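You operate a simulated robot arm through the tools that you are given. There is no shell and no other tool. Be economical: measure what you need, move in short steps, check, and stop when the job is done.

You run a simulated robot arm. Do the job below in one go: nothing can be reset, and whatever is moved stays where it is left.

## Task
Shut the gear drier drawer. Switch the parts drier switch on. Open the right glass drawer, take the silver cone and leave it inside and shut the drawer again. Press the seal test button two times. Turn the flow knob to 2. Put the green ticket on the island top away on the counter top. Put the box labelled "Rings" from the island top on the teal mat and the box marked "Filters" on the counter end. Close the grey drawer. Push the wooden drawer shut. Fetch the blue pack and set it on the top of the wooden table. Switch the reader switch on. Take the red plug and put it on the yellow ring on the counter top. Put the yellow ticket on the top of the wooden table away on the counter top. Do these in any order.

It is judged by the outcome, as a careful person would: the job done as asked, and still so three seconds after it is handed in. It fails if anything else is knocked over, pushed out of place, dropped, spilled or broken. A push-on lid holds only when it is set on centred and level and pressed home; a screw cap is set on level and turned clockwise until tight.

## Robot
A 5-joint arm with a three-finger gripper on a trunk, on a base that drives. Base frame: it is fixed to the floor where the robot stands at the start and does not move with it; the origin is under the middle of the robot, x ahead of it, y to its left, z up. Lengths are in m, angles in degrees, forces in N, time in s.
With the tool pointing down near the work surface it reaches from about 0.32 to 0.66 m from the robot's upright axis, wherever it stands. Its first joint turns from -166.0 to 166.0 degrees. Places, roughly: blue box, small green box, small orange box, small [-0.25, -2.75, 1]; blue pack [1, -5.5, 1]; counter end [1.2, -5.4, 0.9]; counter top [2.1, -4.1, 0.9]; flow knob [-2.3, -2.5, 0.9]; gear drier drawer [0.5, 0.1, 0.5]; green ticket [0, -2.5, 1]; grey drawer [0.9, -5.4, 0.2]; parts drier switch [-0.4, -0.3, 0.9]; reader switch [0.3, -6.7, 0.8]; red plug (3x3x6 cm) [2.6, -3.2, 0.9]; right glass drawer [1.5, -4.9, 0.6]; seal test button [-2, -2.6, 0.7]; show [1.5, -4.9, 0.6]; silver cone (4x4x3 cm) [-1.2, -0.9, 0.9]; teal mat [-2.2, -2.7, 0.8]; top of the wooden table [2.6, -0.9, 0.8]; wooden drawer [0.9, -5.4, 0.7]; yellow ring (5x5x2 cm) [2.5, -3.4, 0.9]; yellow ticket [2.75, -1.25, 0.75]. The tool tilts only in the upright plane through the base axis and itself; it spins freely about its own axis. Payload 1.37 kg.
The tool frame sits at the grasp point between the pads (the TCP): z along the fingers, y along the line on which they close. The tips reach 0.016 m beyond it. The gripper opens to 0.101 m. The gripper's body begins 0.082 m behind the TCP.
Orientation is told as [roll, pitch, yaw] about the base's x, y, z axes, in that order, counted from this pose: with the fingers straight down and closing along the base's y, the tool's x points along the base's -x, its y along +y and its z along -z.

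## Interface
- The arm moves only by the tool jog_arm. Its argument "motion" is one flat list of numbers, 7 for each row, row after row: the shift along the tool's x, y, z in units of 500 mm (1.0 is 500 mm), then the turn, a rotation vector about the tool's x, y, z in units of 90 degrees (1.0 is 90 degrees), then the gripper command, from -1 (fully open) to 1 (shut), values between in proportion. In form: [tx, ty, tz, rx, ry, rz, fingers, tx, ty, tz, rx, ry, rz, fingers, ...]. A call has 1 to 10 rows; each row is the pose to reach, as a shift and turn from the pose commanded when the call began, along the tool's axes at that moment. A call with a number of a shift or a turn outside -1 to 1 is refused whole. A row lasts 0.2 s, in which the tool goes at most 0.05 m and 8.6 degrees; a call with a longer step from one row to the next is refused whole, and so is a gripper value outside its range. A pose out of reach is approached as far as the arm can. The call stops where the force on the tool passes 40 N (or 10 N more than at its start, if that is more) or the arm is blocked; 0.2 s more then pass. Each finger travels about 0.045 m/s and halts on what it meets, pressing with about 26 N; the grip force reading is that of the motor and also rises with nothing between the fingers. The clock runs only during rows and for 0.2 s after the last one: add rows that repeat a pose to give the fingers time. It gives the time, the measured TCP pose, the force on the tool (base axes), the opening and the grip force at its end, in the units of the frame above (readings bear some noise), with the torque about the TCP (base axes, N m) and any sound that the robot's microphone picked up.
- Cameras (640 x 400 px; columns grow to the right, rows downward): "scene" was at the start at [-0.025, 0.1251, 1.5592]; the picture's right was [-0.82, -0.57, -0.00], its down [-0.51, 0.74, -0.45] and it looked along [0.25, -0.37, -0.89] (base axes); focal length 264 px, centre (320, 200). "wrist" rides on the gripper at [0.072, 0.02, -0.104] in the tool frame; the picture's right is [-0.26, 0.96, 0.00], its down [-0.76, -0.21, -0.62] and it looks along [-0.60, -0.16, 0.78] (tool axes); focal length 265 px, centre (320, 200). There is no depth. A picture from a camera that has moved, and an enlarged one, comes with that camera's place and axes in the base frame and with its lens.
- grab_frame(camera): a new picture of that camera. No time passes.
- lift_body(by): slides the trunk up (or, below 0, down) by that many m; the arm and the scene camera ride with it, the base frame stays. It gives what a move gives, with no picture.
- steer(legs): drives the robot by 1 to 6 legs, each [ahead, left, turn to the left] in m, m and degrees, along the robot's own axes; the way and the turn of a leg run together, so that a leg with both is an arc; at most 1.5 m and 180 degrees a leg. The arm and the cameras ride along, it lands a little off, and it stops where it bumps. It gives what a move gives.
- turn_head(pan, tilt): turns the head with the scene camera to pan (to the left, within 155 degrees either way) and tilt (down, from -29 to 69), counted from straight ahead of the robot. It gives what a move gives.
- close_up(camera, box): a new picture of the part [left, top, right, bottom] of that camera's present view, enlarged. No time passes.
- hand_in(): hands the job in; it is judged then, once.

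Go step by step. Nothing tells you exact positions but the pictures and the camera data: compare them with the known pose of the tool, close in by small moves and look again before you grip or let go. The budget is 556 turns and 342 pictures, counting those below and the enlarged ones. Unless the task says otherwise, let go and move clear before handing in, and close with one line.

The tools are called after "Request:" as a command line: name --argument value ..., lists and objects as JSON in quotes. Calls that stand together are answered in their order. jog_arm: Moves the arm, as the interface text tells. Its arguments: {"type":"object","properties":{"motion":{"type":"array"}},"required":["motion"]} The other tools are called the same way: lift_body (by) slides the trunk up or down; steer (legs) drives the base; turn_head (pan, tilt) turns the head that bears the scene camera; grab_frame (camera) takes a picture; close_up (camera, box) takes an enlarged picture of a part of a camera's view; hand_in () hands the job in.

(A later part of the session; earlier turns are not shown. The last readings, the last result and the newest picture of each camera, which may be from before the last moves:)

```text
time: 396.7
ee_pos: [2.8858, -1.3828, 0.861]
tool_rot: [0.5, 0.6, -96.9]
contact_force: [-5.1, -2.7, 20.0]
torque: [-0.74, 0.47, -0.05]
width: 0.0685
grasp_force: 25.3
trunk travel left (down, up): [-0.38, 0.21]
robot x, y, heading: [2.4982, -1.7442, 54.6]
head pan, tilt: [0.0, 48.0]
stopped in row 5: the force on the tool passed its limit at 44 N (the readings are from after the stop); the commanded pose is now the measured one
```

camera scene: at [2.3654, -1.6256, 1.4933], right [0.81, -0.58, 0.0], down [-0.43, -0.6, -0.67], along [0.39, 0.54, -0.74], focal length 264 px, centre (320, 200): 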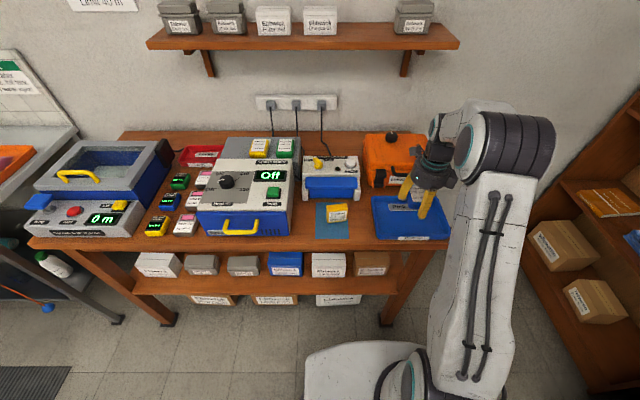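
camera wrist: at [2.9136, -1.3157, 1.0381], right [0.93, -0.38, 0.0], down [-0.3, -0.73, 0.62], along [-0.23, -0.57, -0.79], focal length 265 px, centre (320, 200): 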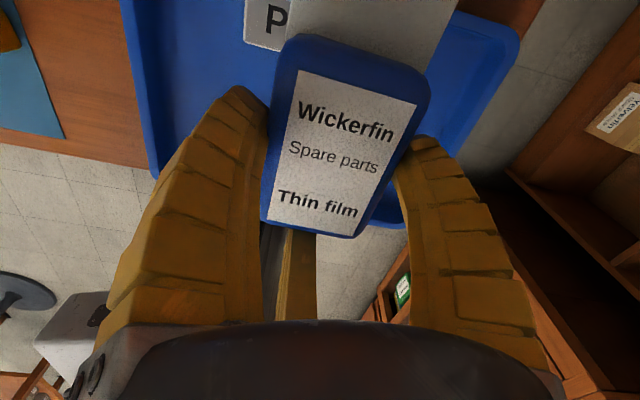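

Request:
jog_arm --motion '[0, 0, -0.004, 0, 0, 0, 0.6, 0, 0, -0.004, 0, 0, 0, 0, 0, 0, -0.004, 0, 0, 0, -0.5, 0, 0, -0.004, 0, 0, 0, -0.8, 0, 0, -0.004, 0, 0, 0, -0.8]'

Request:
lift_body --by 0.15

Request:
grab_frame --camera "wrist"

```text
time: 397.9
ee_pos: [2.8877, -1.3832, 0.8584]
tool_rot: [0.3, 0.4, -96.9]
contact_force: [1.2, 2.0, -2.1]
torque: [0.15, -0.09, -0.02]
width: 0.0897
grasp_force: 0.0
trunk travel left (down, up): [-0.38, 0.21]
robot x, y, heading: [2.4976, -1.7442, 54.1]
head pan, tilt: [0.0, 48.0]
```

```text
time: 399.6
ee_pos: [2.8867, -1.3828, 1.0091]
tool_rot: [0.4, 0.4, -96.9]
contact_force: [0.7, 0.4, -0.7]
torque: [-0.02, 0.01, 0.01]
width: 0.0917
grasp_force: 0.8
trunk travel left (down, up): [-0.53, 0.06]
robot x, y, heading: [2.4967, -1.7465, 54.3]
head pan, tilt: [0.0, 48.0]
```

```text
184 pictures are left
camera wrist: at [2.9142, -1.3155, 1.1153], right [0.93, -0.38, 0.0], down [-0.3, -0.73, 0.61], along [-0.23, -0.57, -0.79], focal length 265 px, centre (320, 200)
```

wrist: 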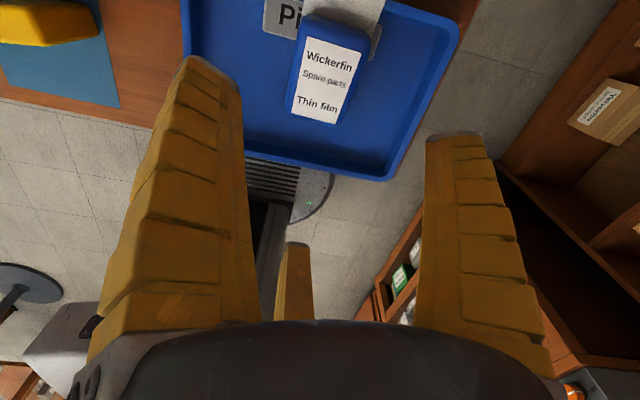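

Pack rests in the tray. Now inspect the yellow ticket.

Request:
close_up --camera "scene" --box '[300, 180, 380, 240]'

```text
6.67 times, centred on (340, 210) of scene
camera zoom: at [2.3654, -1.6254, 1.5833], right [0.81, -0.58, 0.0], down [-0.43, -0.6, -0.67], along [0.39, 0.54, -0.74], focal length 1763 px, centre (187, 133)
```

zoom: 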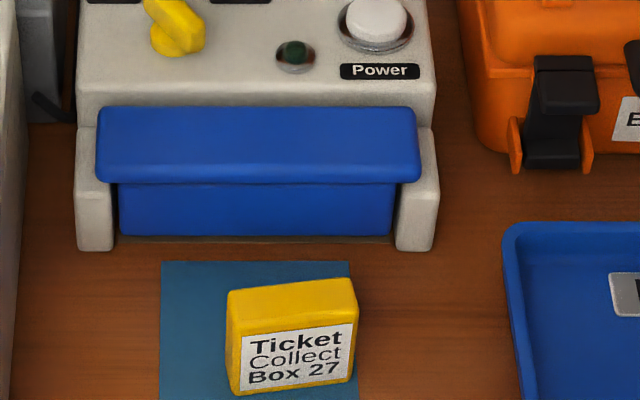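

Request:
jog_arm --motion '[0.03, -0.048, 0, 0, 0, -0.094, -0.3, 0.061, -0.096, 0, 0, 0, -0.188, -0.3, 0.091, -0.145, 0, 0, 0, -0.282, -0.3, 0.122, -0.193, 0, 0, 0, -0.376, -0.3, 0.152, -0.241, 0, 0, 0, -0.47, -0.3, 0.183, -0.29, 0, 0, 0, -0.564, -0.3, 0.213, -0.338, 0, 0, 0, -0.658, -0.3, 0.244, -0.386, 0, 0, 0, -0.75, -0.3]'

Request:
grab_frame --camera "wrist"

Request:
close_up --camera "scene" --box '[280, 150, 400, 250]'

```text
time: 401.4
ee_pos: [2.7091, -1.2386, 1.0082]
tool_rot: [0.4, -0.1, -29.1]
contact_force: [-0.3, 0.9, -0.1]
torque: [-0.02, 0.02, -0.01]
width: 0.0691
grasp_force: 2.3
trunk travel left (down, up): [-0.53, 0.06]
robot x, y, heading: [2.4988, -1.7462, 54.1]
head pan, tilt: [0.0, 48.0]
```

```text
182 pictures are left
camera wrist: at [2.6557, -1.188, 1.1145], right [0.7, 0.71, 0.01], down [0.56, -0.55, 0.62], along [0.44, -0.43, -0.79], focal length 265 px, centre (320, 200)
```

wrist: 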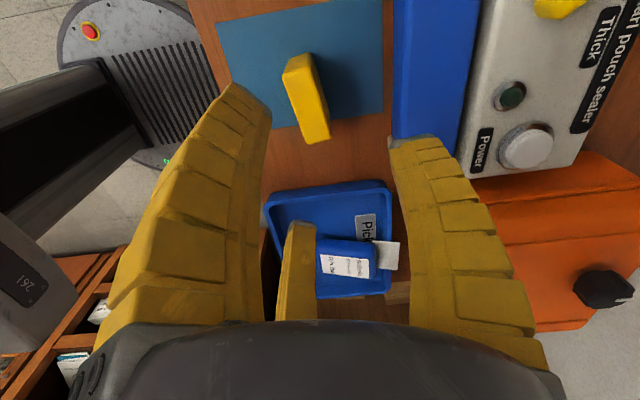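

```text
4.00 times, centred on (340, 200) of scene
camera zoom: at [2.365, -1.6251, 1.5832], right [0.81, -0.58, 0.0], down [-0.43, -0.6, -0.67], along [0.39, 0.54, -0.74], focal length 1058 px, centre (240, 200)
```

zoom: 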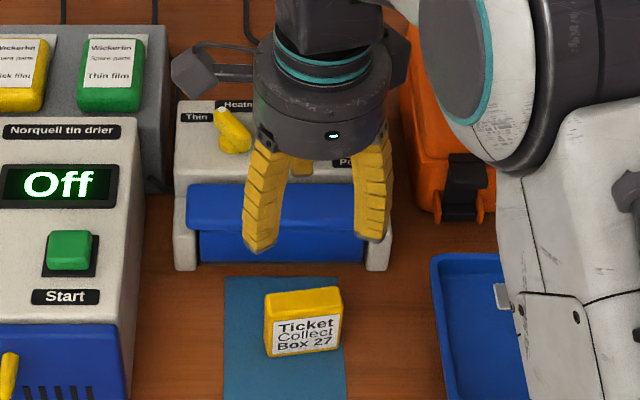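

Request:
lift_body --by -0.11

Request:
grab_frame --camera "wrist"

```text
time: 402.8
ee_pos: [2.7113, -1.2382, 0.8987]
tool_rot: [0.5, 0.0, -29.4]
contact_force: [-0.2, -0.6, -0.6]
torque: [0.01, 0.0, 0.04]
width: 0.0706
grasp_force: 3.9
trunk travel left (down, up): [-0.42, 0.17]
robot x, y, heading: [2.5016, -1.7465, 54.5]
head pan, tilt: [0.0, 48.0]
```

```text
180 pictures are left
camera wrist: at [2.6564, -1.1884, 1.0046], right [0.7, 0.71, 0.01], down [0.56, -0.56, 0.62], along [0.44, -0.43, -0.79], focal length 265 px, centre (320, 200)
```

wrist: 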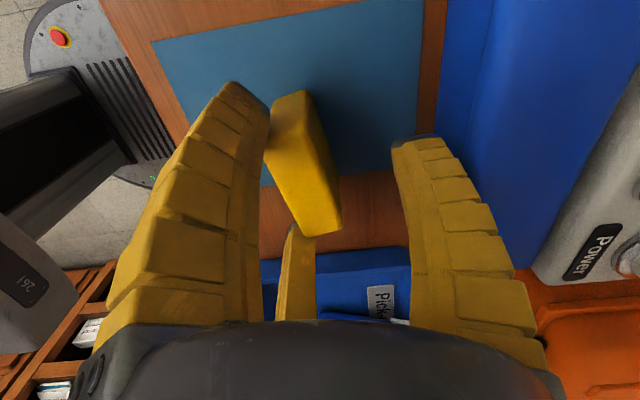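

The geometry works better with one finger at the ticket's end and two on its faces. Raise slightly and rotate 30° accordingly.

Request:
jog_arm --motion '[0, 0, -0.06, 0, 0, 0, -0.3, 0, 0, -0.08, 0, 0, 0.09, -0.3, 0, 0, -0.08, 0, 0, 0.18, -0.3, 0, 0, -0.08, 0, 0, 0.27, -0.3, 0.037, -0.009, -0.08, 0, 0, 0.333, -0.3]'

Request:
grab_frame --camera "wrist"

```text
time: 404.0
ee_pos: [2.6911, -1.2346, 0.94]
tool_rot: [0.4, 0.4, -59.5]
contact_force: [-0.6, -0.4, -0.9]
torque: [-0.01, 0.0, 0.02]
width: 0.0703
grasp_force: 3.7
trunk travel left (down, up): [-0.42, 0.17]
robot x, y, heading: [2.4961, -1.7436, 53.9]
head pan, tilt: [0.0, 48.0]
```

```text
179 pictures are left
camera wrist: at [2.6711, -1.1637, 1.0452], right [0.96, 0.26, 0.01], down [0.2, -0.76, 0.62], along [0.17, -0.59, -0.79], focal length 265 px, centre (320, 200)
```

wrist: 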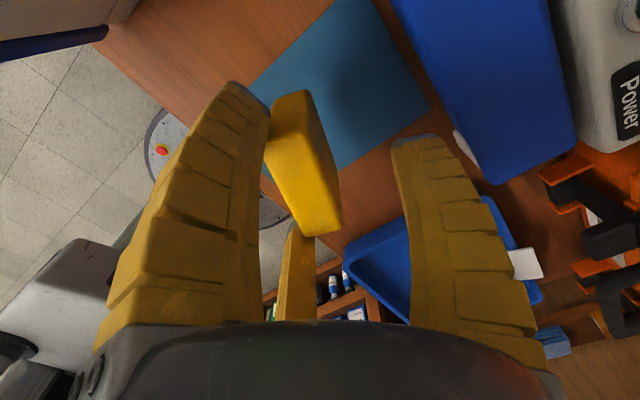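

The ticket came along, wedged between two fingers. Lower it back to the surface and close the grip there.

Request:
jog_arm --motion '[0, 0, 0.04, 0, 0, 0, -0.3, 0, 0, 0.082, 0, 0, 0, -0.3, 0, 0, 0.082, 0, 0, 0, -0.3]'

Request:
grab_frame --camera "wrist"

Request:
close_up --camera "scene" --box '[280, 150, 400, 250]'

```text
time: 404.8
ee_pos: [2.6921, -1.2334, 0.8991]
tool_rot: [0.3, 0.2, -59.4]
contact_force: [-0.6, 0.2, -0.3]
torque: [0.0, -0.03, 0.02]
width: 0.0709
grasp_force: 3.9
trunk travel left (down, up): [-0.42, 0.17]
robot x, y, heading: [2.4952, -1.7456, 54.0]
head pan, tilt: [0.0, 48.0]
```

```text
178 pictures are left
camera wrist: at [2.6721, -1.1632, 1.0034], right [0.96, 0.26, 0.01], down [0.21, -0.76, 0.61], along [0.17, -0.59, -0.79], focal length 265 px, centre (320, 200)
```

wrist: 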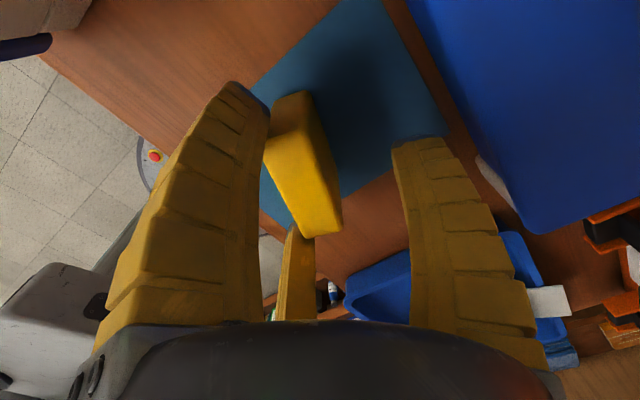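

```text
4.00 times, centred on (340, 200) of scene
camera zoom: at [2.3653, -1.6255, 1.4733], right [0.81, -0.58, 0.0], down [-0.43, -0.6, -0.67], along [0.39, 0.54, -0.74], focal length 1058 px, centre (240, 200)
```

zoom: 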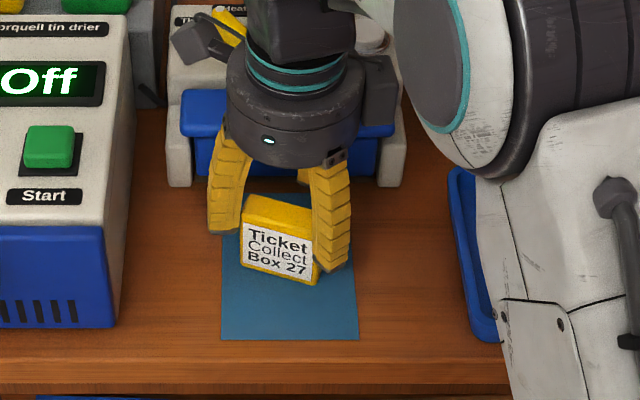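

Request:
jog_arm --motion '[0, 0, 0.02, 0, 0, 0, -0.5, 0, 0, 0.04, 0, 0, 0, -0.5, 0, 0, 0.06, 0, 0, 0, -0.5]'

Request:
grab_frame --camera "wrist"

```text
time: 405.6
ee_pos: [2.6918, -1.2344, 0.8688]
tool_rot: [0.5, 0.4, -59.4]
contact_force: [0.4, -0.4, 0.3]
torque: [0.0, 0.0, -0.02]
width: 0.0785
grasp_force: 1.5
trunk travel left (down, up): [-0.42, 0.17]
robot x, y, heading: [2.4983, -1.7453, 54.2]
head pan, tilt: [0.0, 48.0]
```

```text
176 pictures are left
camera wrist: at [2.6727, -1.1636, 0.9741], right [0.96, 0.26, 0.01], down [0.21, -0.76, 0.61], along [0.17, -0.59, -0.79], focal length 265 px, centre (320, 200)
```

wrist: 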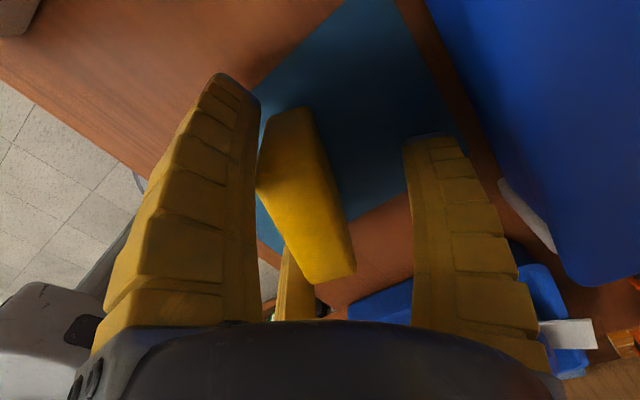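

The ticket is free between the fingers now. Close.

Request:
jog_arm --motion '[0, 0, 0, 0, 0, 0, 0, 0, 0, 0, 0, 0, 0, 0.6, 0, 0, 0, 0, 0, 0, 1, 0, 0, 0, 0, 0, 0, 1, 0, 0, 0, 0, 0, 0, 1, 0, 0, 0, 0, 0, 0, 1]'

Request:
grab_frame --camera "wrist"

Request:
close_up --camera "scene" --box '[280, 150, 400, 250]'

```text
time: 407.0
ee_pos: [2.693, -1.2342, 0.8696]
tool_rot: [0.5, 0.5, -59.3]
contact_force: [0.1, 1.7, 4.7]
torque: [0.11, 0.01, -0.04]
width: 0.0255
grasp_force: 25.8
trunk travel left (down, up): [-0.42, 0.17]
robot x, y, heading: [2.4993, -1.7493, 54.2]
head pan, tilt: [0.0, 48.0]
```

```text
175 pictures are left
camera wrist: at [2.6727, -1.1634, 0.9749], right [0.96, 0.26, 0.01], down [0.2, -0.76, 0.61], along [0.17, -0.59, -0.79], focal length 265 px, centre (320, 200)
```

wrist: 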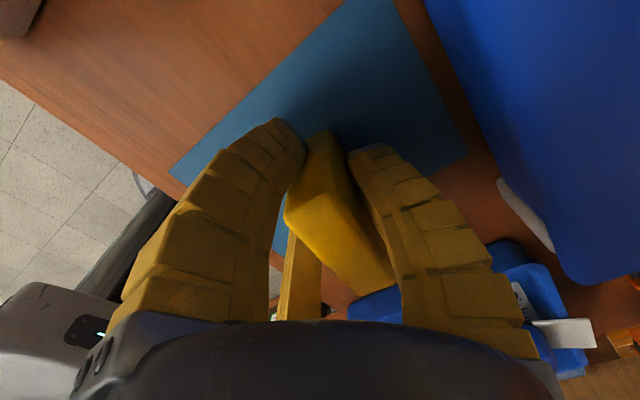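

```text
4.00 times, centred on (340, 200) of scene
camera zoom: at [2.3653, -1.6257, 1.4734], right [0.81, -0.58, 0.0], down [-0.43, -0.6, -0.67], along [0.39, 0.54, -0.74], focal length 1058 px, centre (240, 200)
```

zoom: 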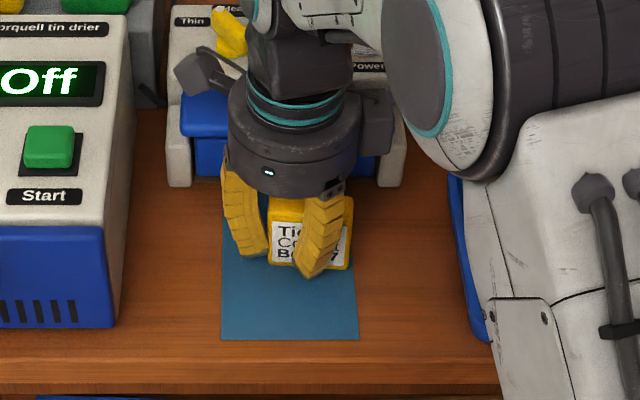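

Ticket is now gripped flat on its faces (2.5 cm). Lift and carry it to the counter top near the coloured mats.

Request:
lift_body --by 0.17

Request:
steer --legs '[[-1.3, -0.22, 0], [0, 0, -90]]'

Request:
turn_head --pan 10 --tilt 40

Request:
grab_frame --camera "scene"

```text
time: 409.0
ee_pos: [2.6911, -1.2343, 1.0381]
tool_rot: [0.4, 0.3, -59.3]
contact_force: [0.2, 0.8, -1.4]
torque: [0.0, 0.03, 0.01]
width: 0.0228
grasp_force: 25.9
trunk travel left (down, up): [-0.59, 0.0]
robot x, y, heading: [2.4977, -1.7434, 54.2]
head pan, tilt: [0.0, 48.0]
```

```text
time: 419.4
ee_pos: [2.4239, -3.1285, 1.0389]
tool_rot: [0.5, 0.2, -150.5]
contact_force: [0.9, 0.4, 0.4]
torque: [0.04, -0.05, 0.01]
width: 0.022
grasp_force: 26.5
trunk travel left (down, up): [-0.59, 0.0]
robot x, y, heading: [1.9184, -2.9204, -36.8]
head pan, tilt: [0.0, 48.0]
```

```text
time: 420.1
ee_pos: [2.424, -3.1277, 1.0392]
tool_rot: [0.5, 0.4, -150.5]
contact_force: [0.8, 0.3, -0.5]
torque: [0.03, 0.0, -0.04]
width: 0.0219
grasp_force: 26.0
trunk travel left (down, up): [-0.59, 0.0]
robot x, y, heading: [1.9174, -2.9229, -36.7]
head pan, tilt: [10.0, 40.0]
```

```text
173 pictures are left
camera scene: at [2.0503, -2.7827, 1.6547], right [-0.45, -0.89, 0.0], down [-0.57, 0.29, -0.77], along [0.68, -0.35, -0.64], focal length 264 px, centre (320, 200)
```

scene: 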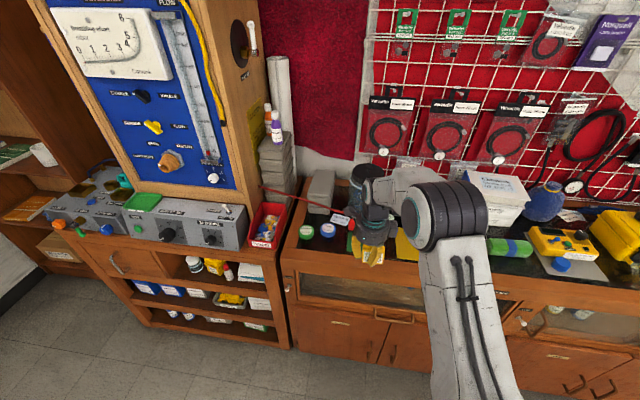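

Request:
steer --legs '[[0, -0.45, 0.7]]'

Request:
turn_head --pan 15 --tilt 45

Request:
grab_frame --camera "scene"

```text
time: 422.9
ee_pos: [2.1608, -3.4812, 1.0379]
tool_rot: [0.4, 0.3, -149.8]
contact_force: [-0.6, -0.2, -0.6]
torque: [0.01, -0.03, 0.02]
width: 0.022
grasp_force: 26.2
trunk travel left (down, up): [-0.59, 0.0]
robot x, y, heading: [1.6535, -3.281, -36.1]
head pan, tilt: [10.0, 40.0]
```

```text
time: 423.5
ee_pos: [2.1597, -3.4813, 1.0387]
tool_rot: [0.4, 0.3, -149.7]
contact_force: [-0.1, 0.0, -0.3]
torque: [0.03, 0.0, 0.02]
width: 0.0219
grasp_force: 26.3
trunk travel left (down, up): [-0.59, 0.0]
robot x, y, heading: [1.6532, -3.2845, -36.5]
head pan, tilt: [15.0, 45.0]
```

```text
172 pictures are left
camera scene: at [1.7813, -3.1324, 1.6475], right [-0.36, -0.93, 0.0], down [-0.66, 0.26, -0.71], along [0.66, -0.26, -0.71], focal length 264 px, centre (320, 200)
```

scene: 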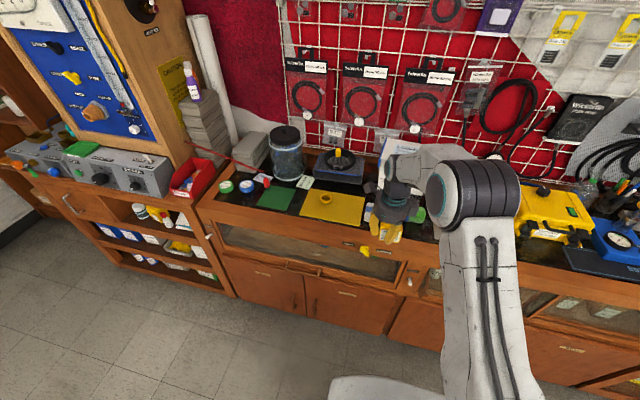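

Request:
close_up --camera "scene" --box '[210, 130, 400, 260]'

```text
3.08 times, centred on (305, 195) of scene
camera zoom: at [1.7813, -3.1324, 1.6475], right [-0.36, -0.93, 0.0], down [-0.66, 0.26, -0.71], along [0.66, -0.26, -0.71], focal length 814 px, centre (366, 215)
```

zoom: 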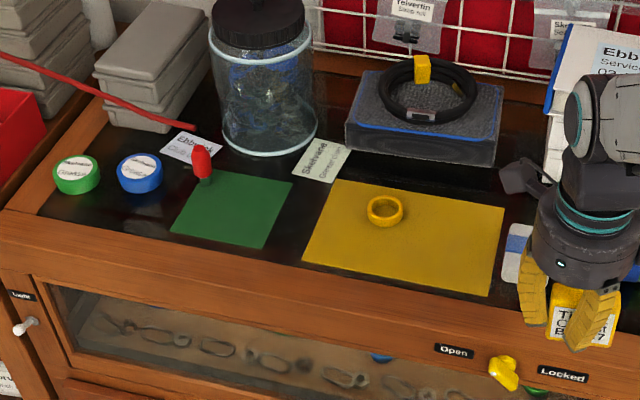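

Red plug stands at the green mat's corner, the ring is on the yellow mat. I'll put the yellow ticket upright on the yellow mat's free right part (it's the counter top). Move into position.

Request:
steer --legs '[[0.0, 0.27, 0], [0.18, 0, 0]]'

```text
time: 426.5
ee_pos: [2.4648, -3.3724, 1.0371]
tool_rot: [0.3, 0.3, -149.8]
contact_force: [0.9, 0.1, -0.7]
torque: [-0.01, 0.02, -0.01]
width: 0.0218
grasp_force: 25.7
trunk travel left (down, up): [-0.59, 0.0]
robot x, y, heading: [1.9549, -3.1703, -36.3]
head pan, tilt: [15.0, 45.0]
```

Request:
jog_arm --motion '[-0.07, 0.055, 0, 0, 0, 0, 1, -0.14, 0.11, 0, 0, 0, 0, 1, -0.2, 0.155, 0, 0, 0, 0, 1, -0.226, 0.174, 0, 0, 0, 0, 1]'

Request:
grab_frame --camera "scene"

Request:
grab_frame --camera "wrist"

```text
time: 427.5
ee_pos: [2.4092, -3.5034, 1.039]
tool_rot: [0.4, 0.1, -149.8]
contact_force: [0.1, -0.3, -0.8]
torque: [0.02, -0.03, 0.02]
width: 0.0218
grasp_force: 26.0
trunk travel left (down, up): [-0.59, 0.0]
robot x, y, heading: [1.9521, -3.1752, -36.3]
head pan, tilt: [15.0, 45.0]
```

```text
170 pictures are left
camera scene: at [2.0843, -3.0229, 1.6475], right [-0.36, -0.93, 0.0], down [-0.66, 0.26, -0.71], along [0.66, -0.26, -0.71], focal length 264 px, centre (320, 200)
```

scene: 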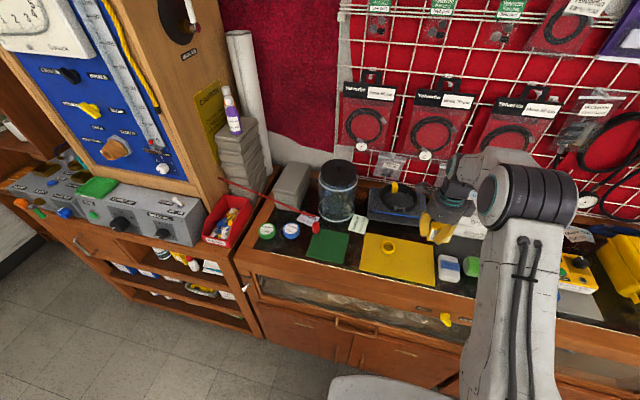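

```text
169 pictures are left
camera wrist: at [2.4817, -3.4859, 1.1439], right [0.26, -0.97, 0.01], down [-0.76, -0.2, 0.62], along [-0.59, -0.16, -0.79], focal length 265 px, centre (320, 200)
```

wrist: 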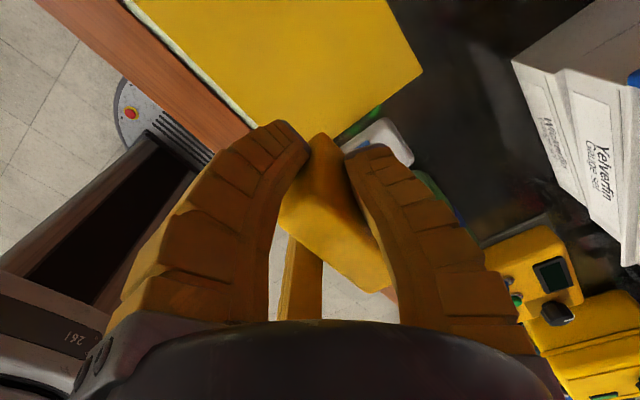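

Request:
jog_arm --motion '[-0.04, -0.025, 0, 0, 0, 0, 1, -0.073, -0.05, 0, 0, 0, 0, 1]'

Request:
lift_body --by -0.1

Request:
close_up --camera "scene" --box '[330, 150, 500, 270]'

```text
time: 428.1
ee_pos: [2.3653, -3.5002, 1.0391]
tool_rot: [0.4, 0.2, -149.9]
contact_force: [0.0, 0.6, 0.3]
torque: [-0.04, -0.04, 0.03]
width: 0.0219
grasp_force: 25.7
trunk travel left (down, up): [-0.59, 0.0]
robot x, y, heading: [1.9525, -3.1703, -36.1]
head pan, tilt: [15.0, 45.0]
```

```text
time: 429.4
ee_pos: [2.3647, -3.4997, 0.9393]
tool_rot: [0.4, 0.1, -149.8]
contact_force: [-0.1, -0.1, -0.8]
torque: [0.04, -0.02, -0.03]
width: 0.022
grasp_force: 26.4
trunk travel left (down, up): [-0.49, 0.1]
robot x, y, heading: [1.9516, -3.1715, -36.0]
head pan, tilt: [15.0, 45.0]
```

```text
3.33 times, centred on (415, 210) of scene
camera zoom: at [2.0843, -3.0228, 1.5475], right [-0.36, -0.93, 0.0], down [-0.66, 0.26, -0.71], along [0.66, -0.26, -0.71], focal length 881 px, centre (3, 167)
```

zoom: 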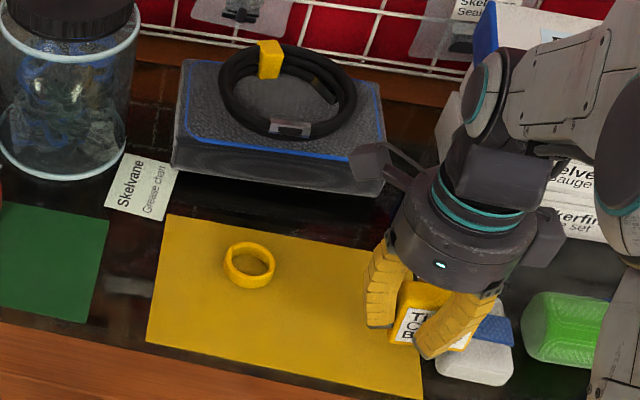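

Good spot, well away from the ring. Lower in small steps to contact.

Request:
jog_arm --motion '[0, 0, 0.02, 0, 0, 0, 1, 0, 0, 0.04, 0, 0, 0, 1, 0, 0, 0.05, 0, 0, 0, 1, 0, 0, 0.06, 0, 0, 0, 1, 0, 0, 0.068, 0, 0, 0, 1, 0, 0, 0.076, 0, 0, 0, 1]'

```text
time: 430.9
ee_pos: [2.3662, -3.4997, 0.9012]
tool_rot: [0.5, 0.0, -149.7]
contact_force: [3.6, 6.7, 17.0]
torque: [-0.6, 0.44, 0.0]
width: 0.025
grasp_force: 25.2
trunk travel left (down, up): [-0.49, 0.1]
robot x, y, heading: [1.9503, -3.172, -36.2]
head pan, tilt: [15.0, 45.0]
```

Request:
close_up --camera "scene" --box '[380, 180, 480, 270]'

```text
4.44 times, centred on (430, 225) of scene
camera zoom: at [2.0837, -3.0206, 1.5474], right [-0.36, -0.93, 0.0], down [-0.66, 0.26, -0.71], along [0.66, -0.26, -0.71], focal length 1175 px, centre (-169, 89)
```

zoom: 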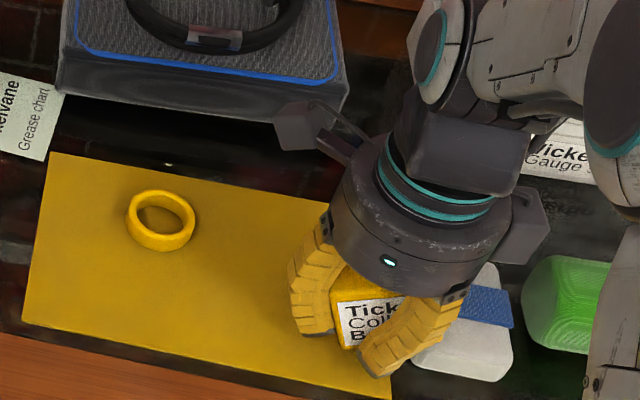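

Request:
jog_arm --motion '[0, 0, -0.004, 0, 0, 0, 0.7, 0, 0, -0.004, 0, 0, 0, 0.3, 0, 0, -0.004, 0, 0, 0, 0, 0, 0, -0.004, 0, 0, 0, -0.1, 0, 0, -0.004, 0, 0, 0, -0.1]'

Request:
grab_frame --camera "wrist"

```text
time: 432.1
ee_pos: [2.3657, -3.4994, 0.9023]
tool_rot: [0.2, 0.2, -149.8]
contact_force: [-0.4, 0.1, 0.4]
torque: [0.0, 0.01, 0.0]
width: 0.0596
grasp_force: 3.2
trunk travel left (down, up): [-0.49, 0.1]
robot x, y, heading: [1.9544, -3.1724, -36.1]
head pan, tilt: [15.0, 45.0]
```

```text
166 pictures are left
camera wrist: at [2.4373, -3.4817, 1.0078], right [0.26, -0.97, 0.01], down [-0.76, -0.2, 0.62], along [-0.59, -0.16, -0.79], focal length 265 px, centre (320, 200)
```

wrist: 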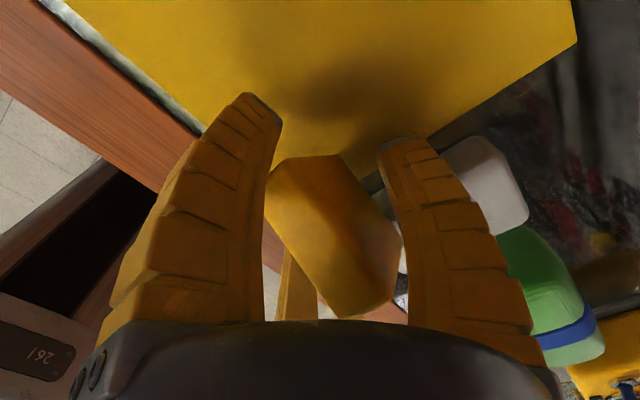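

Request:
jog_arm --motion '[0, 0, -0.03, 0, 0, 0, -0.1, 0, 0, -0.06, 0, 0, 0, -0.1]'

Request:
grab_frame --camera "wrist"

Request:
close_up --camera "scene" --box '[380, 180, 480, 270]'

```text
time: 432.6
ee_pos: [2.3658, -3.5003, 0.9326]
tool_rot: [0.4, 0.2, -149.8]
contact_force: [0.8, -0.1, -0.2]
torque: [0.0, 0.02, -0.03]
width: 0.0596
grasp_force: 3.2
trunk travel left (down, up): [-0.49, 0.1]
robot x, y, heading: [1.9548, -3.1725, -36.3]
head pan, tilt: [15.0, 45.0]
```

```text
165 pictures are left
camera wrist: at [2.4368, -3.4814, 1.0377], right [0.26, -0.97, 0.01], down [-0.76, -0.2, 0.62], along [-0.59, -0.16, -0.79], focal length 265 px, centre (320, 200)
```

wrist: 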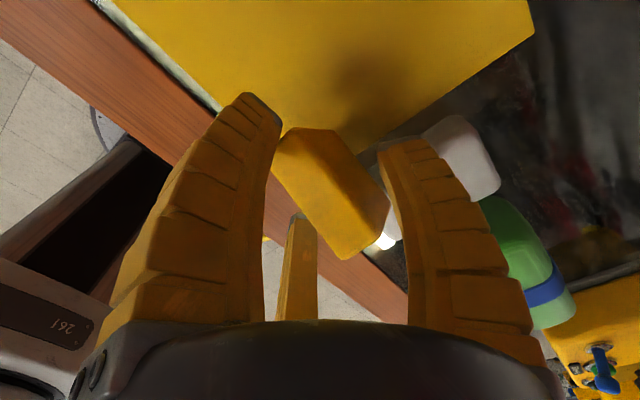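

```text
4.44 times, centred on (430, 225) of scene
camera zoom: at [2.0842, -3.0226, 1.5475], right [-0.36, -0.93, 0.0], down [-0.66, 0.26, -0.71], along [0.66, -0.26, -0.71], focal length 1175 px, centre (-169, 89)
```

zoom: 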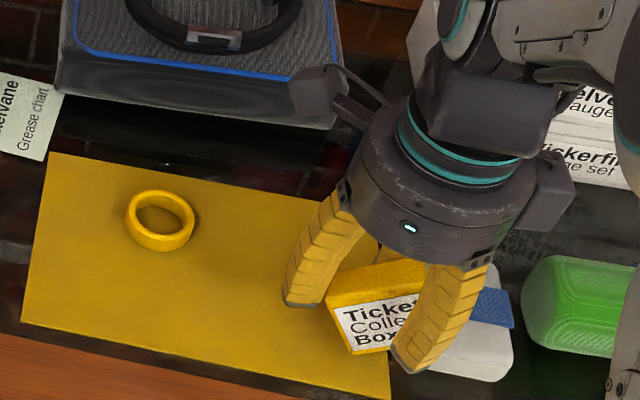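

It stays put. Lift clear.

Request:
lift_body --by 0.1

Request:
jog_arm --motion '[-0.05, -0.05, 0, 0, 0, 0, -0.3, -0.1, -0.1, 0, 0, 0, 0, -0.3]'

Request:
grab_frame --camera "scene"

```text
time: 434.0
ee_pos: [2.3649, -3.4997, 1.0315]
tool_rot: [0.3, 0.2, -149.7]
contact_force: [0.3, -0.3, -0.1]
torque: [0.02, 0.04, 0.01]
width: 0.0594
grasp_force: 2.2
trunk travel left (down, up): [-0.59, 0.0]
robot x, y, heading: [1.9532, -3.173, -36.3]
head pan, tilt: [15.0, 45.0]
```

```text
time: 434.6
ee_pos: [2.2961, -3.4822, 1.0322]
tool_rot: [0.6, 0.2, -149.8]
contact_force: [0.6, -0.1, 0.9]
torque: [0.0, -0.01, -0.03]
width: 0.069
grasp_force: 2.2
trunk travel left (down, up): [-0.59, 0.0]
robot x, y, heading: [1.9554, -3.1704, -36.2]
head pan, tilt: [15.0, 45.0]
```

```text
163 pictures are left
camera scene: at [2.0836, -3.0226, 1.6475], right [-0.36, -0.93, 0.0], down [-0.66, 0.26, -0.71], along [0.66, -0.26, -0.71], focal length 264 px, centre (320, 200)
```

scene: 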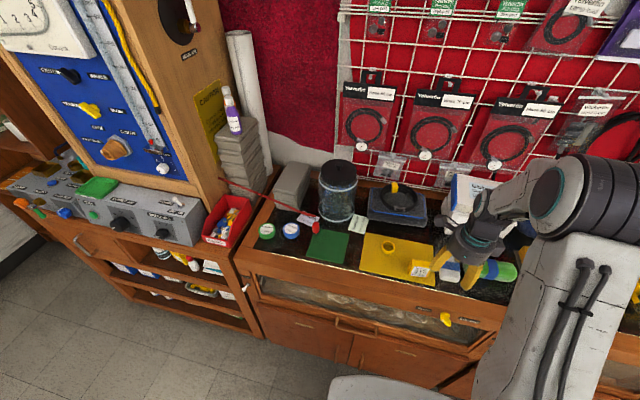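

Ticket placed. Now the red plug.

Request:
close_up --camera "scene" --box '[280, 190, 450, 290]'

Request:
close_up --camera "scene" --box '[300, 205, 340, 240]'

```text
3.76 times, centred on (365, 240) of scene
camera zoom: at [2.0836, -3.0226, 1.6475], right [-0.36, -0.93, 0.0], down [-0.66, 0.26, -0.71], along [0.66, -0.26, -0.71], focal length 996 px, centre (151, 49)
```

zoom: 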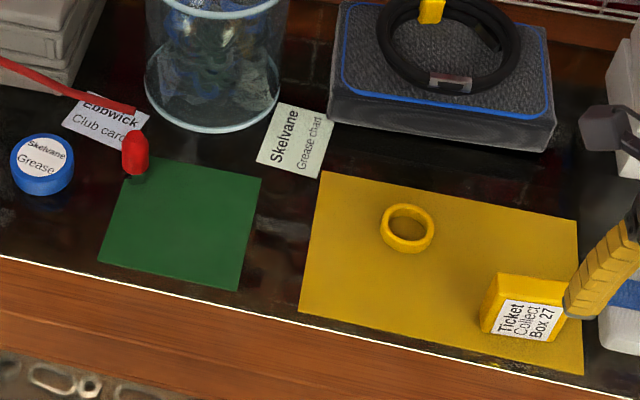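

```text
11.43 times, centred on (320, 222) of scene
camera zoom: at [2.0836, -3.0226, 1.6475], right [-0.36, -0.93, 0.0], down [-0.66, 0.26, -0.71], along [0.66, -0.26, -0.71], focal length 3022 px, centre (320, -57)
```

zoom: 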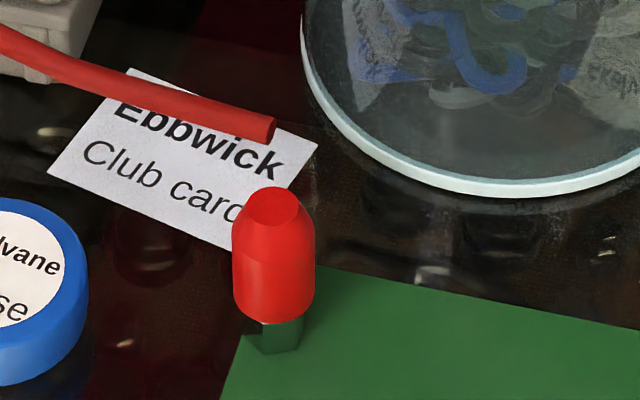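

The plug stands near a tall jar, so I'll grip it with the tool tilted ~25° (top toward the robot). Move left so it's straight ahead, and rotate the tool.

Request:
steer --legs '[[0.0, 0.36, 0]]'

Request:
jog_arm --motion '[0, 0, -0.04, 0, 0, -0.094, -0.3, 0, 0, -0.08, 0, 0, -0.188, -0.3, 0, 0, -0.08, 0, 0, -0.282, -0.3, 0, 0, -0.08, 0, 0, -0.376, -0.3, 0, 0, -0.08, 0, 0, -0.47, -0.3, 0, 0, -0.08, 0, 0, -0.564, -0.3, 0, 0, -0.08, 0, 0, -0.658, -0.3, 0, 0, -0.08, 0, 0, -0.73, -0.3]'

Request:
turn_head --pan 0 --tilt 48

Request:
grab_frame --camera "scene"

Request:
grab_frame --camera "wrist"

```text
time: 436.9
ee_pos: [2.5065, -3.1931, 1.0322]
tool_rot: [0.5, 0.1, -149.4]
contact_force: [0.9, 0.1, -0.1]
torque: [-0.02, 0.01, 0.0]
width: 0.0687
grasp_force: 2.2
trunk travel left (down, up): [-0.59, 0.0]
robot x, y, heading: [2.1617, -2.8859, -35.8]
head pan, tilt: [15.0, 45.0]
```

```text
time: 438.7
ee_pos: [2.5056, -3.1935, 1.0733]
tool_rot: [0.3, -0.4, -83.5]
contact_force: [-0.4, -0.9, -0.1]
torque: [0.0, -0.02, 0.0]
width: 0.069
grasp_force: 1.7
trunk travel left (down, up): [-0.59, 0.0]
robot x, y, heading: [2.1616, -2.8905, -36.0]
head pan, tilt: [15.0, 45.0]
```

```text
time: 439.4
ee_pos: [2.5058, -3.1929, 1.0724]
tool_rot: [0.4, -0.4, -83.7]
contact_force: [0.2, 0.6, -0.5]
torque: [0.01, 0.03, -0.02]
width: 0.0686
grasp_force: 2.2
trunk travel left (down, up): [-0.59, 0.0]
robot x, y, heading: [2.1597, -2.8895, -36.2]
head pan, tilt: [0.0, 48.0]
```

```text
160 pictures are left
camera scene: at [2.2797, -2.7535, 1.6433], right [-0.59, -0.81, 0.0], down [-0.6, 0.44, -0.67], along [0.54, -0.39, -0.74], focal length 264 px, centre (320, 200)
```

scene: 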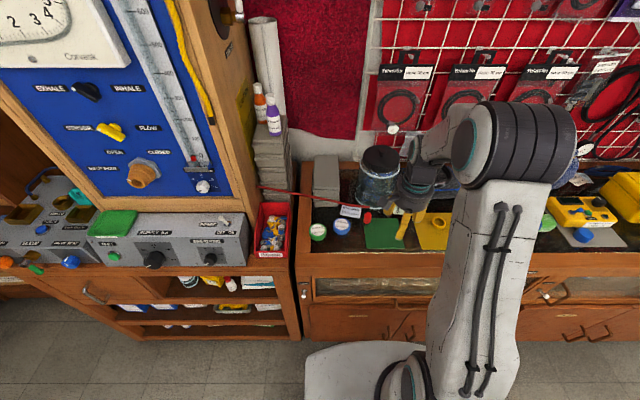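

```text
159 pictures are left
camera wrist: at [2.517, -3.12, 1.1771], right [0.99, -0.16, 0.01], down [-0.13, -0.77, 0.62], along [-0.09, -0.62, -0.78], focal length 265 px, centre (320, 200)
```

wrist: 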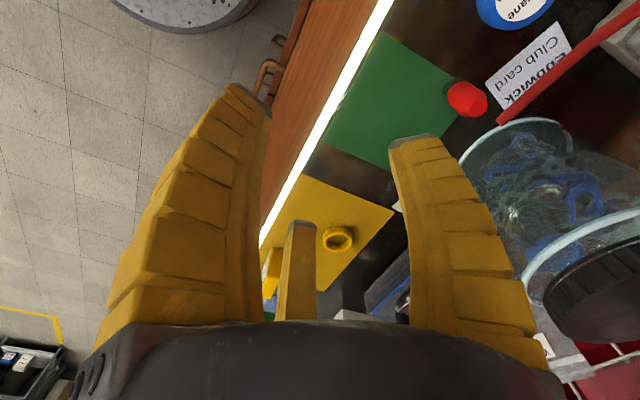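

The jar is actually ~10 cm from the plug, so a vertical approach works. Move above the plug.

Request:
jog_arm --motion '[-0.025, 0.07, 0, 0, 0, 0, -0.3, -0.05, 0.14, 0, 0, 0, 0, -0.3, -0.075, 0.21, 0, 0, 0, 0, -0.3, -0.099, 0.277, 0, 0, 0, 0, -0.3]'

Request:
grab_frame --camera "wrist"

Request:
grab_frame --camera "scene"

```text
time: 440.4
ee_pos: [2.65, -3.2267, 1.0726]
tool_rot: [0.3, -0.3, -83.9]
contact_force: [0.2, -0.6, -0.5]
torque: [0.02, 0.01, 0.04]
width: 0.0685
grasp_force: 2.6
trunk travel left (down, up): [-0.59, 0.0]
robot x, y, heading: [2.1596, -2.8886, -35.9]
head pan, tilt: [0.0, 48.0]
```

```text
158 pictures are left
camera wrist: at [2.6607, -3.1542, 1.1777], right [0.99, -0.16, 0.01], down [-0.13, -0.77, 0.62], along [-0.09, -0.62, -0.78], focal length 265 px, centre (320, 200)
```

wrist: 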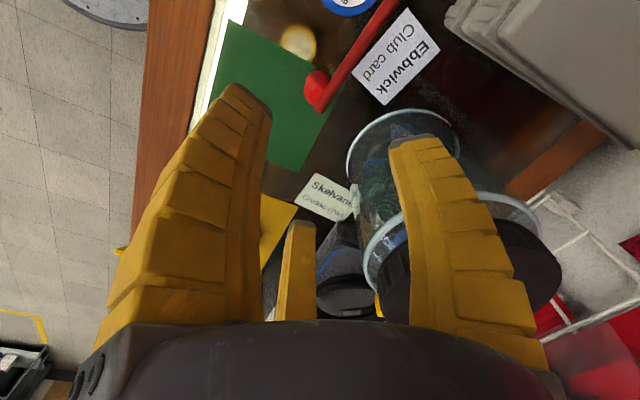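

```text
157 pictures are left
camera scene: at [2.2807, -2.7539, 1.6433], right [-0.59, -0.81, 0.0], down [-0.6, 0.44, -0.67], along [0.54, -0.39, -0.74], focal length 264 px, centre (320, 200)
```

scene: 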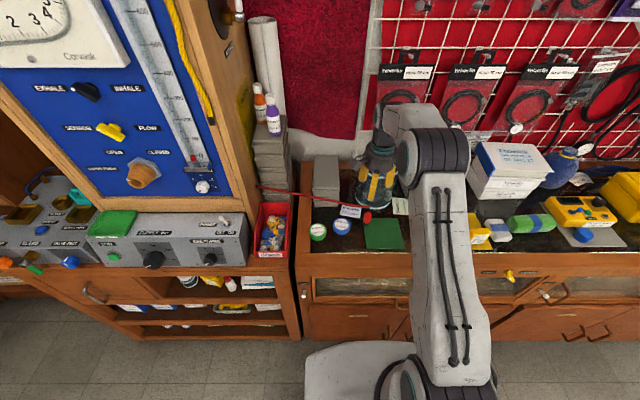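

Request:
close_up --camera "wrist" --box '[260, 0, 460, 130]'

Request:
close_up --camera "scene" --box '[240, 150, 420, 260]'

```text
3.08 times, centred on (360, 65) of wrist
camera zoom: at [2.6607, -3.1542, 1.1777], right [0.99, -0.16, 0.01], down [-0.13, -0.77, 0.62], along [-0.09, -0.62, -0.78], focal length 817 px, centre (197, 615)
```

zoom: 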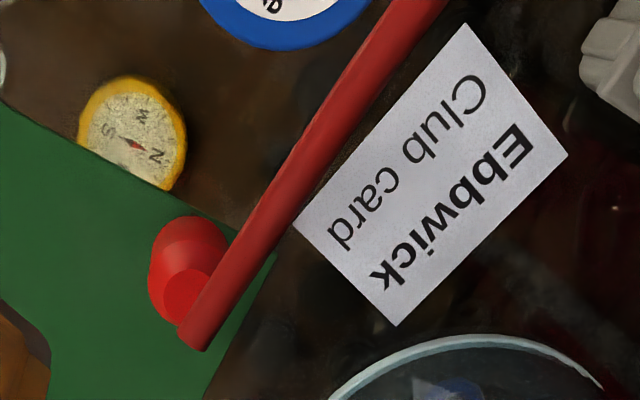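

```text
3.56 times, centred on (330, 205) of scene
camera zoom: at [2.2807, -2.7539, 1.6433], right [-0.59, -0.81, 0.0], down [-0.6, 0.44, -0.67], along [0.54, -0.39, -0.74], focal length 940 px, centre (284, 182)
```

zoom: 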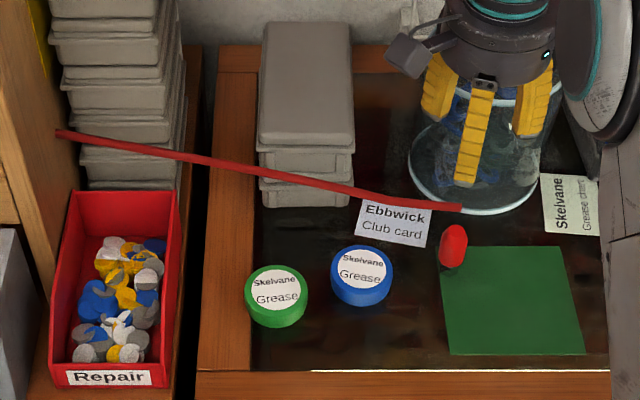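

A thin red rod ends just above the plug, so a vertical descent is blocked. I'll approach from the robot's side with the tool pitched ~30° below horizontal instead: back off and re-orient.

Request:
jog_arm --motion '[0.046, -0.05, 0, 0, 0, 0.091, -0.1, 0.091, -0.1, 0, 0, 0, 0.182, -0.1, 0.137, -0.151, 0, 0, 0, 0.273, -0.1, 0.182, -0.2, 0, 0, 0, 0.364, 0, 0.228, -0.252, 0, 0, 0, 0.456, 0]'

Request:
jog_arm --motion '[0, 0, 0, -0.09, 0, 0, 0, 0, 0, 0, -0.18, 0, 0, 0, 0, 0, 0, -0.27, 0, 0, 0, 0, 0, 0, -0.36, 0, 0, 0, 0, 0, 0, -0.45, 0, 0, 0, 0, 0, 0, -0.54, 0, 0, 0, 0, 0, 0, -0.63, 0, 0, 0, 0, 0, 0, -0.667, 0, 0, 0]'

Request:
grab_frame --camera "scene"

Request:
grab_frame --camera "wrist"

```text
time: 441.6
ee_pos: [2.5102, -3.1267, 1.0713]
tool_rot: [0.6, 0.0, -125.0]
contact_force: [1.3, 0.3, -0.3]
torque: [0.0, -0.01, 0.02]
width: 0.0545
grasp_force: 2.6
trunk travel left (down, up): [-0.59, 0.0]
robot x, y, heading: [2.1604, -2.885, -35.8]
head pan, tilt: [0.0, 48.0]
```

```text
time: 443.4
ee_pos: [2.5841, -3.1799, 1.0868]
tool_rot: [60.6, 0.0, -124.8]
contact_force: [0.9, 0.6, -0.1]
torque: [-0.01, -0.02, 0.02]
width: 0.0544
grasp_force: 3.1
out of reach, approached as far as the arm can: row 5, 6, 7, 8
trunk travel left (down, up): [-0.59, 0.0]
robot x, y, heading: [2.1631, -2.8835, -35.9]
head pan, tilt: [0.0, 48.0]
```

```text
154 pictures are left
camera scene: at [2.2796, -2.7534, 1.6433], right [-0.59, -0.81, 0.0], down [-0.6, 0.44, -0.67], along [0.54, -0.39, -0.74], focal length 264 px, centre (320, 200)
```

scene: 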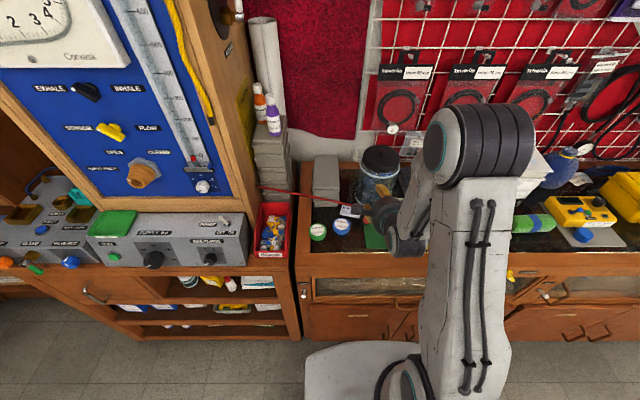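

```text
153 pictures are left
camera wrist: at [2.5576, -3.0756, 1.1558], right [0.24, -0.49, 0.84], down [-0.96, -0.25, 0.12], along [0.15, -0.84, -0.53], focal length 265 px, centre (320, 200)
```

wrist: 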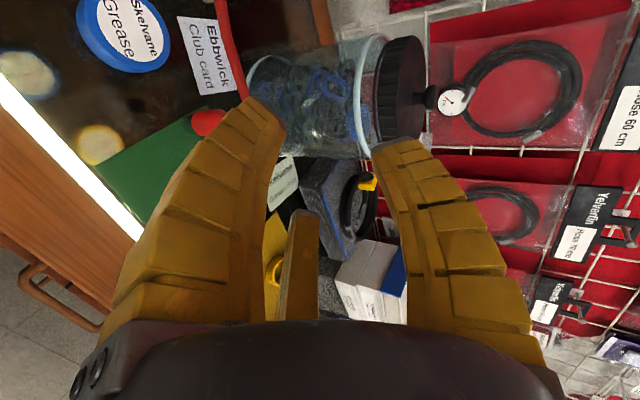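

Request:
steer --legs '[[-0.1, 0, 0]]'

Request:
lift_body --by -0.18

Request:
grab_frame --camera "wrist"

Request:
grab_frame --camera "scene"

```text
time: 444.6
ee_pos: [2.5009, -3.1207, 1.0869]
tool_rot: [60.6, 0.0, -124.8]
contact_force: [-0.6, 0.1, 0.7]
torque: [-0.03, -0.06, 0.01]
width: 0.0543
grasp_force: 2.5
trunk travel left (down, up): [-0.59, 0.0]
robot x, y, heading: [2.0791, -2.8256, -35.9]
head pan, tilt: [0.0, 48.0]
```

```text
time: 446.6
ee_pos: [2.5006, -3.1214, 0.9073]
tool_rot: [60.5, 0.1, -124.8]
contact_force: [1.0, 1.1, -0.1]
torque: [-0.02, -0.01, 0.03]
width: 0.0543
grasp_force: 3.3
trunk travel left (down, up): [-0.41, 0.18]
robot x, y, heading: [2.0796, -2.8258, -36.1]
head pan, tilt: [0.0, 48.0]
```

```text
152 pictures are left
camera wrist: at [2.4761, -3.017, 0.9759], right [0.24, -0.49, 0.84], down [-0.96, -0.25, 0.13], along [0.15, -0.83, -0.53], focal length 265 px, centre (320, 200)
```

wrist: 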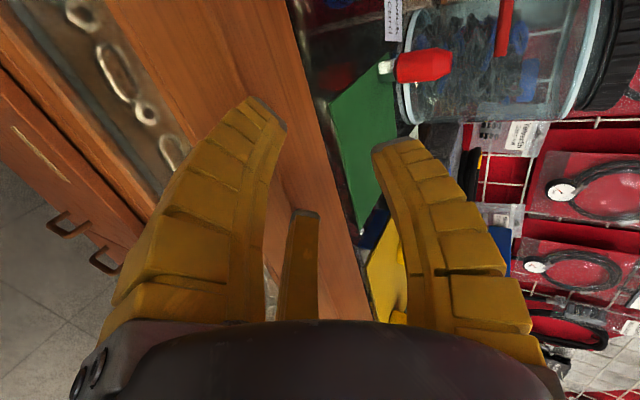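

```text
151 pictures are left
camera scene: at [2.1984, -2.6946, 1.4633], right [-0.59, -0.81, 0.0], down [-0.6, 0.44, -0.67], along [0.54, -0.39, -0.74], focal length 264 px, centre (320, 200)
```

scene: 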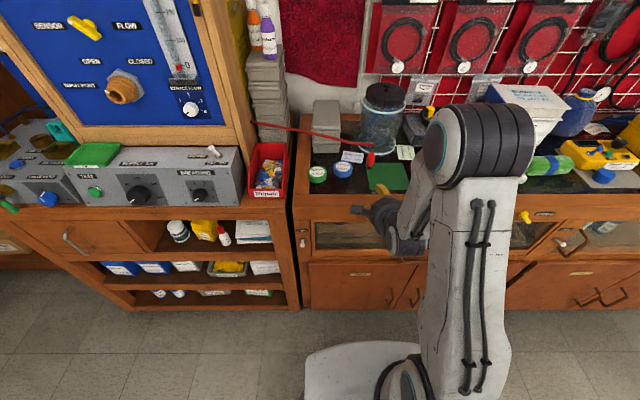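

Request:
jog_arm --motion '[0, 0.03, 0.052, 0, 0, 0, 0, 0, 0.06, 0.104, 0, 0, 0, 0, 0, 0.09, 0.156, 0, 0, 0, 0, 0, 0.119, 0.208, 0, 0, 0, 0]'

Request:
grab_frame --camera "wrist"

Request:
close_up --camera "scene" --box '[320, 120, 440, 220]'

```text
time: 447.6
ee_pos: [2.6005, -3.1901, 0.9089]
tool_rot: [60.5, 0.0, -124.9]
contact_force: [0.5, 0.5, -0.1]
torque: [-0.01, -0.01, -0.03]
width: 0.0544
grasp_force: 2.7
trunk travel left (down, up): [-0.41, 0.18]
robot x, y, heading: [2.0795, -2.8248, -35.9]
head pan, tilt: [0.0, 48.0]
```

```text
150 pictures are left
camera wrist: at [2.5746, -3.0862, 0.9771], right [0.24, -0.49, 0.84], down [-0.96, -0.25, 0.13], along [0.15, -0.84, -0.53], focal length 265 px, centre (320, 200)
```

wrist: 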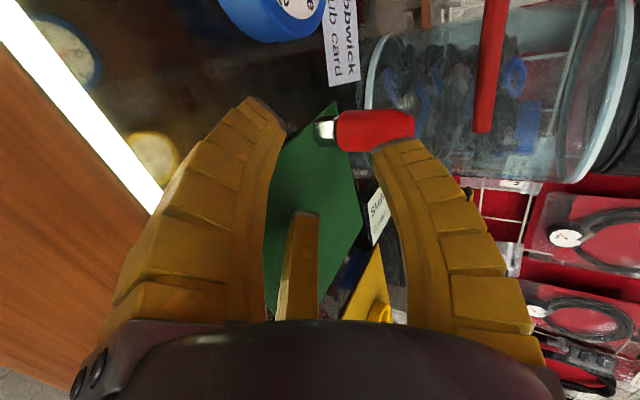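

```text
4.00 times, centred on (380, 170) of scene
camera zoom: at [2.1986, -2.6947, 1.4633], right [-0.59, -0.81, 0.0], down [-0.6, 0.44, -0.67], along [0.54, -0.39, -0.74], focal length 1058 px, centre (80, 320)
```

zoom: 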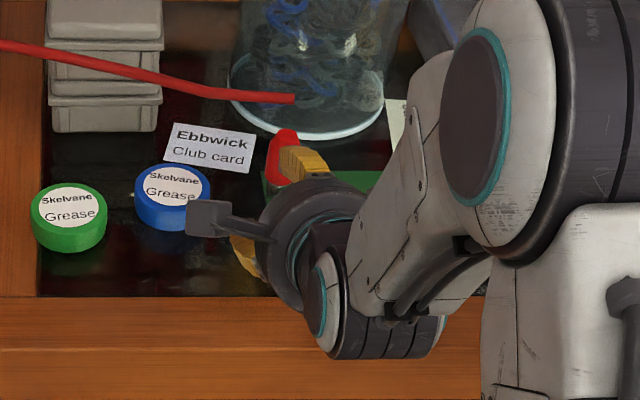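

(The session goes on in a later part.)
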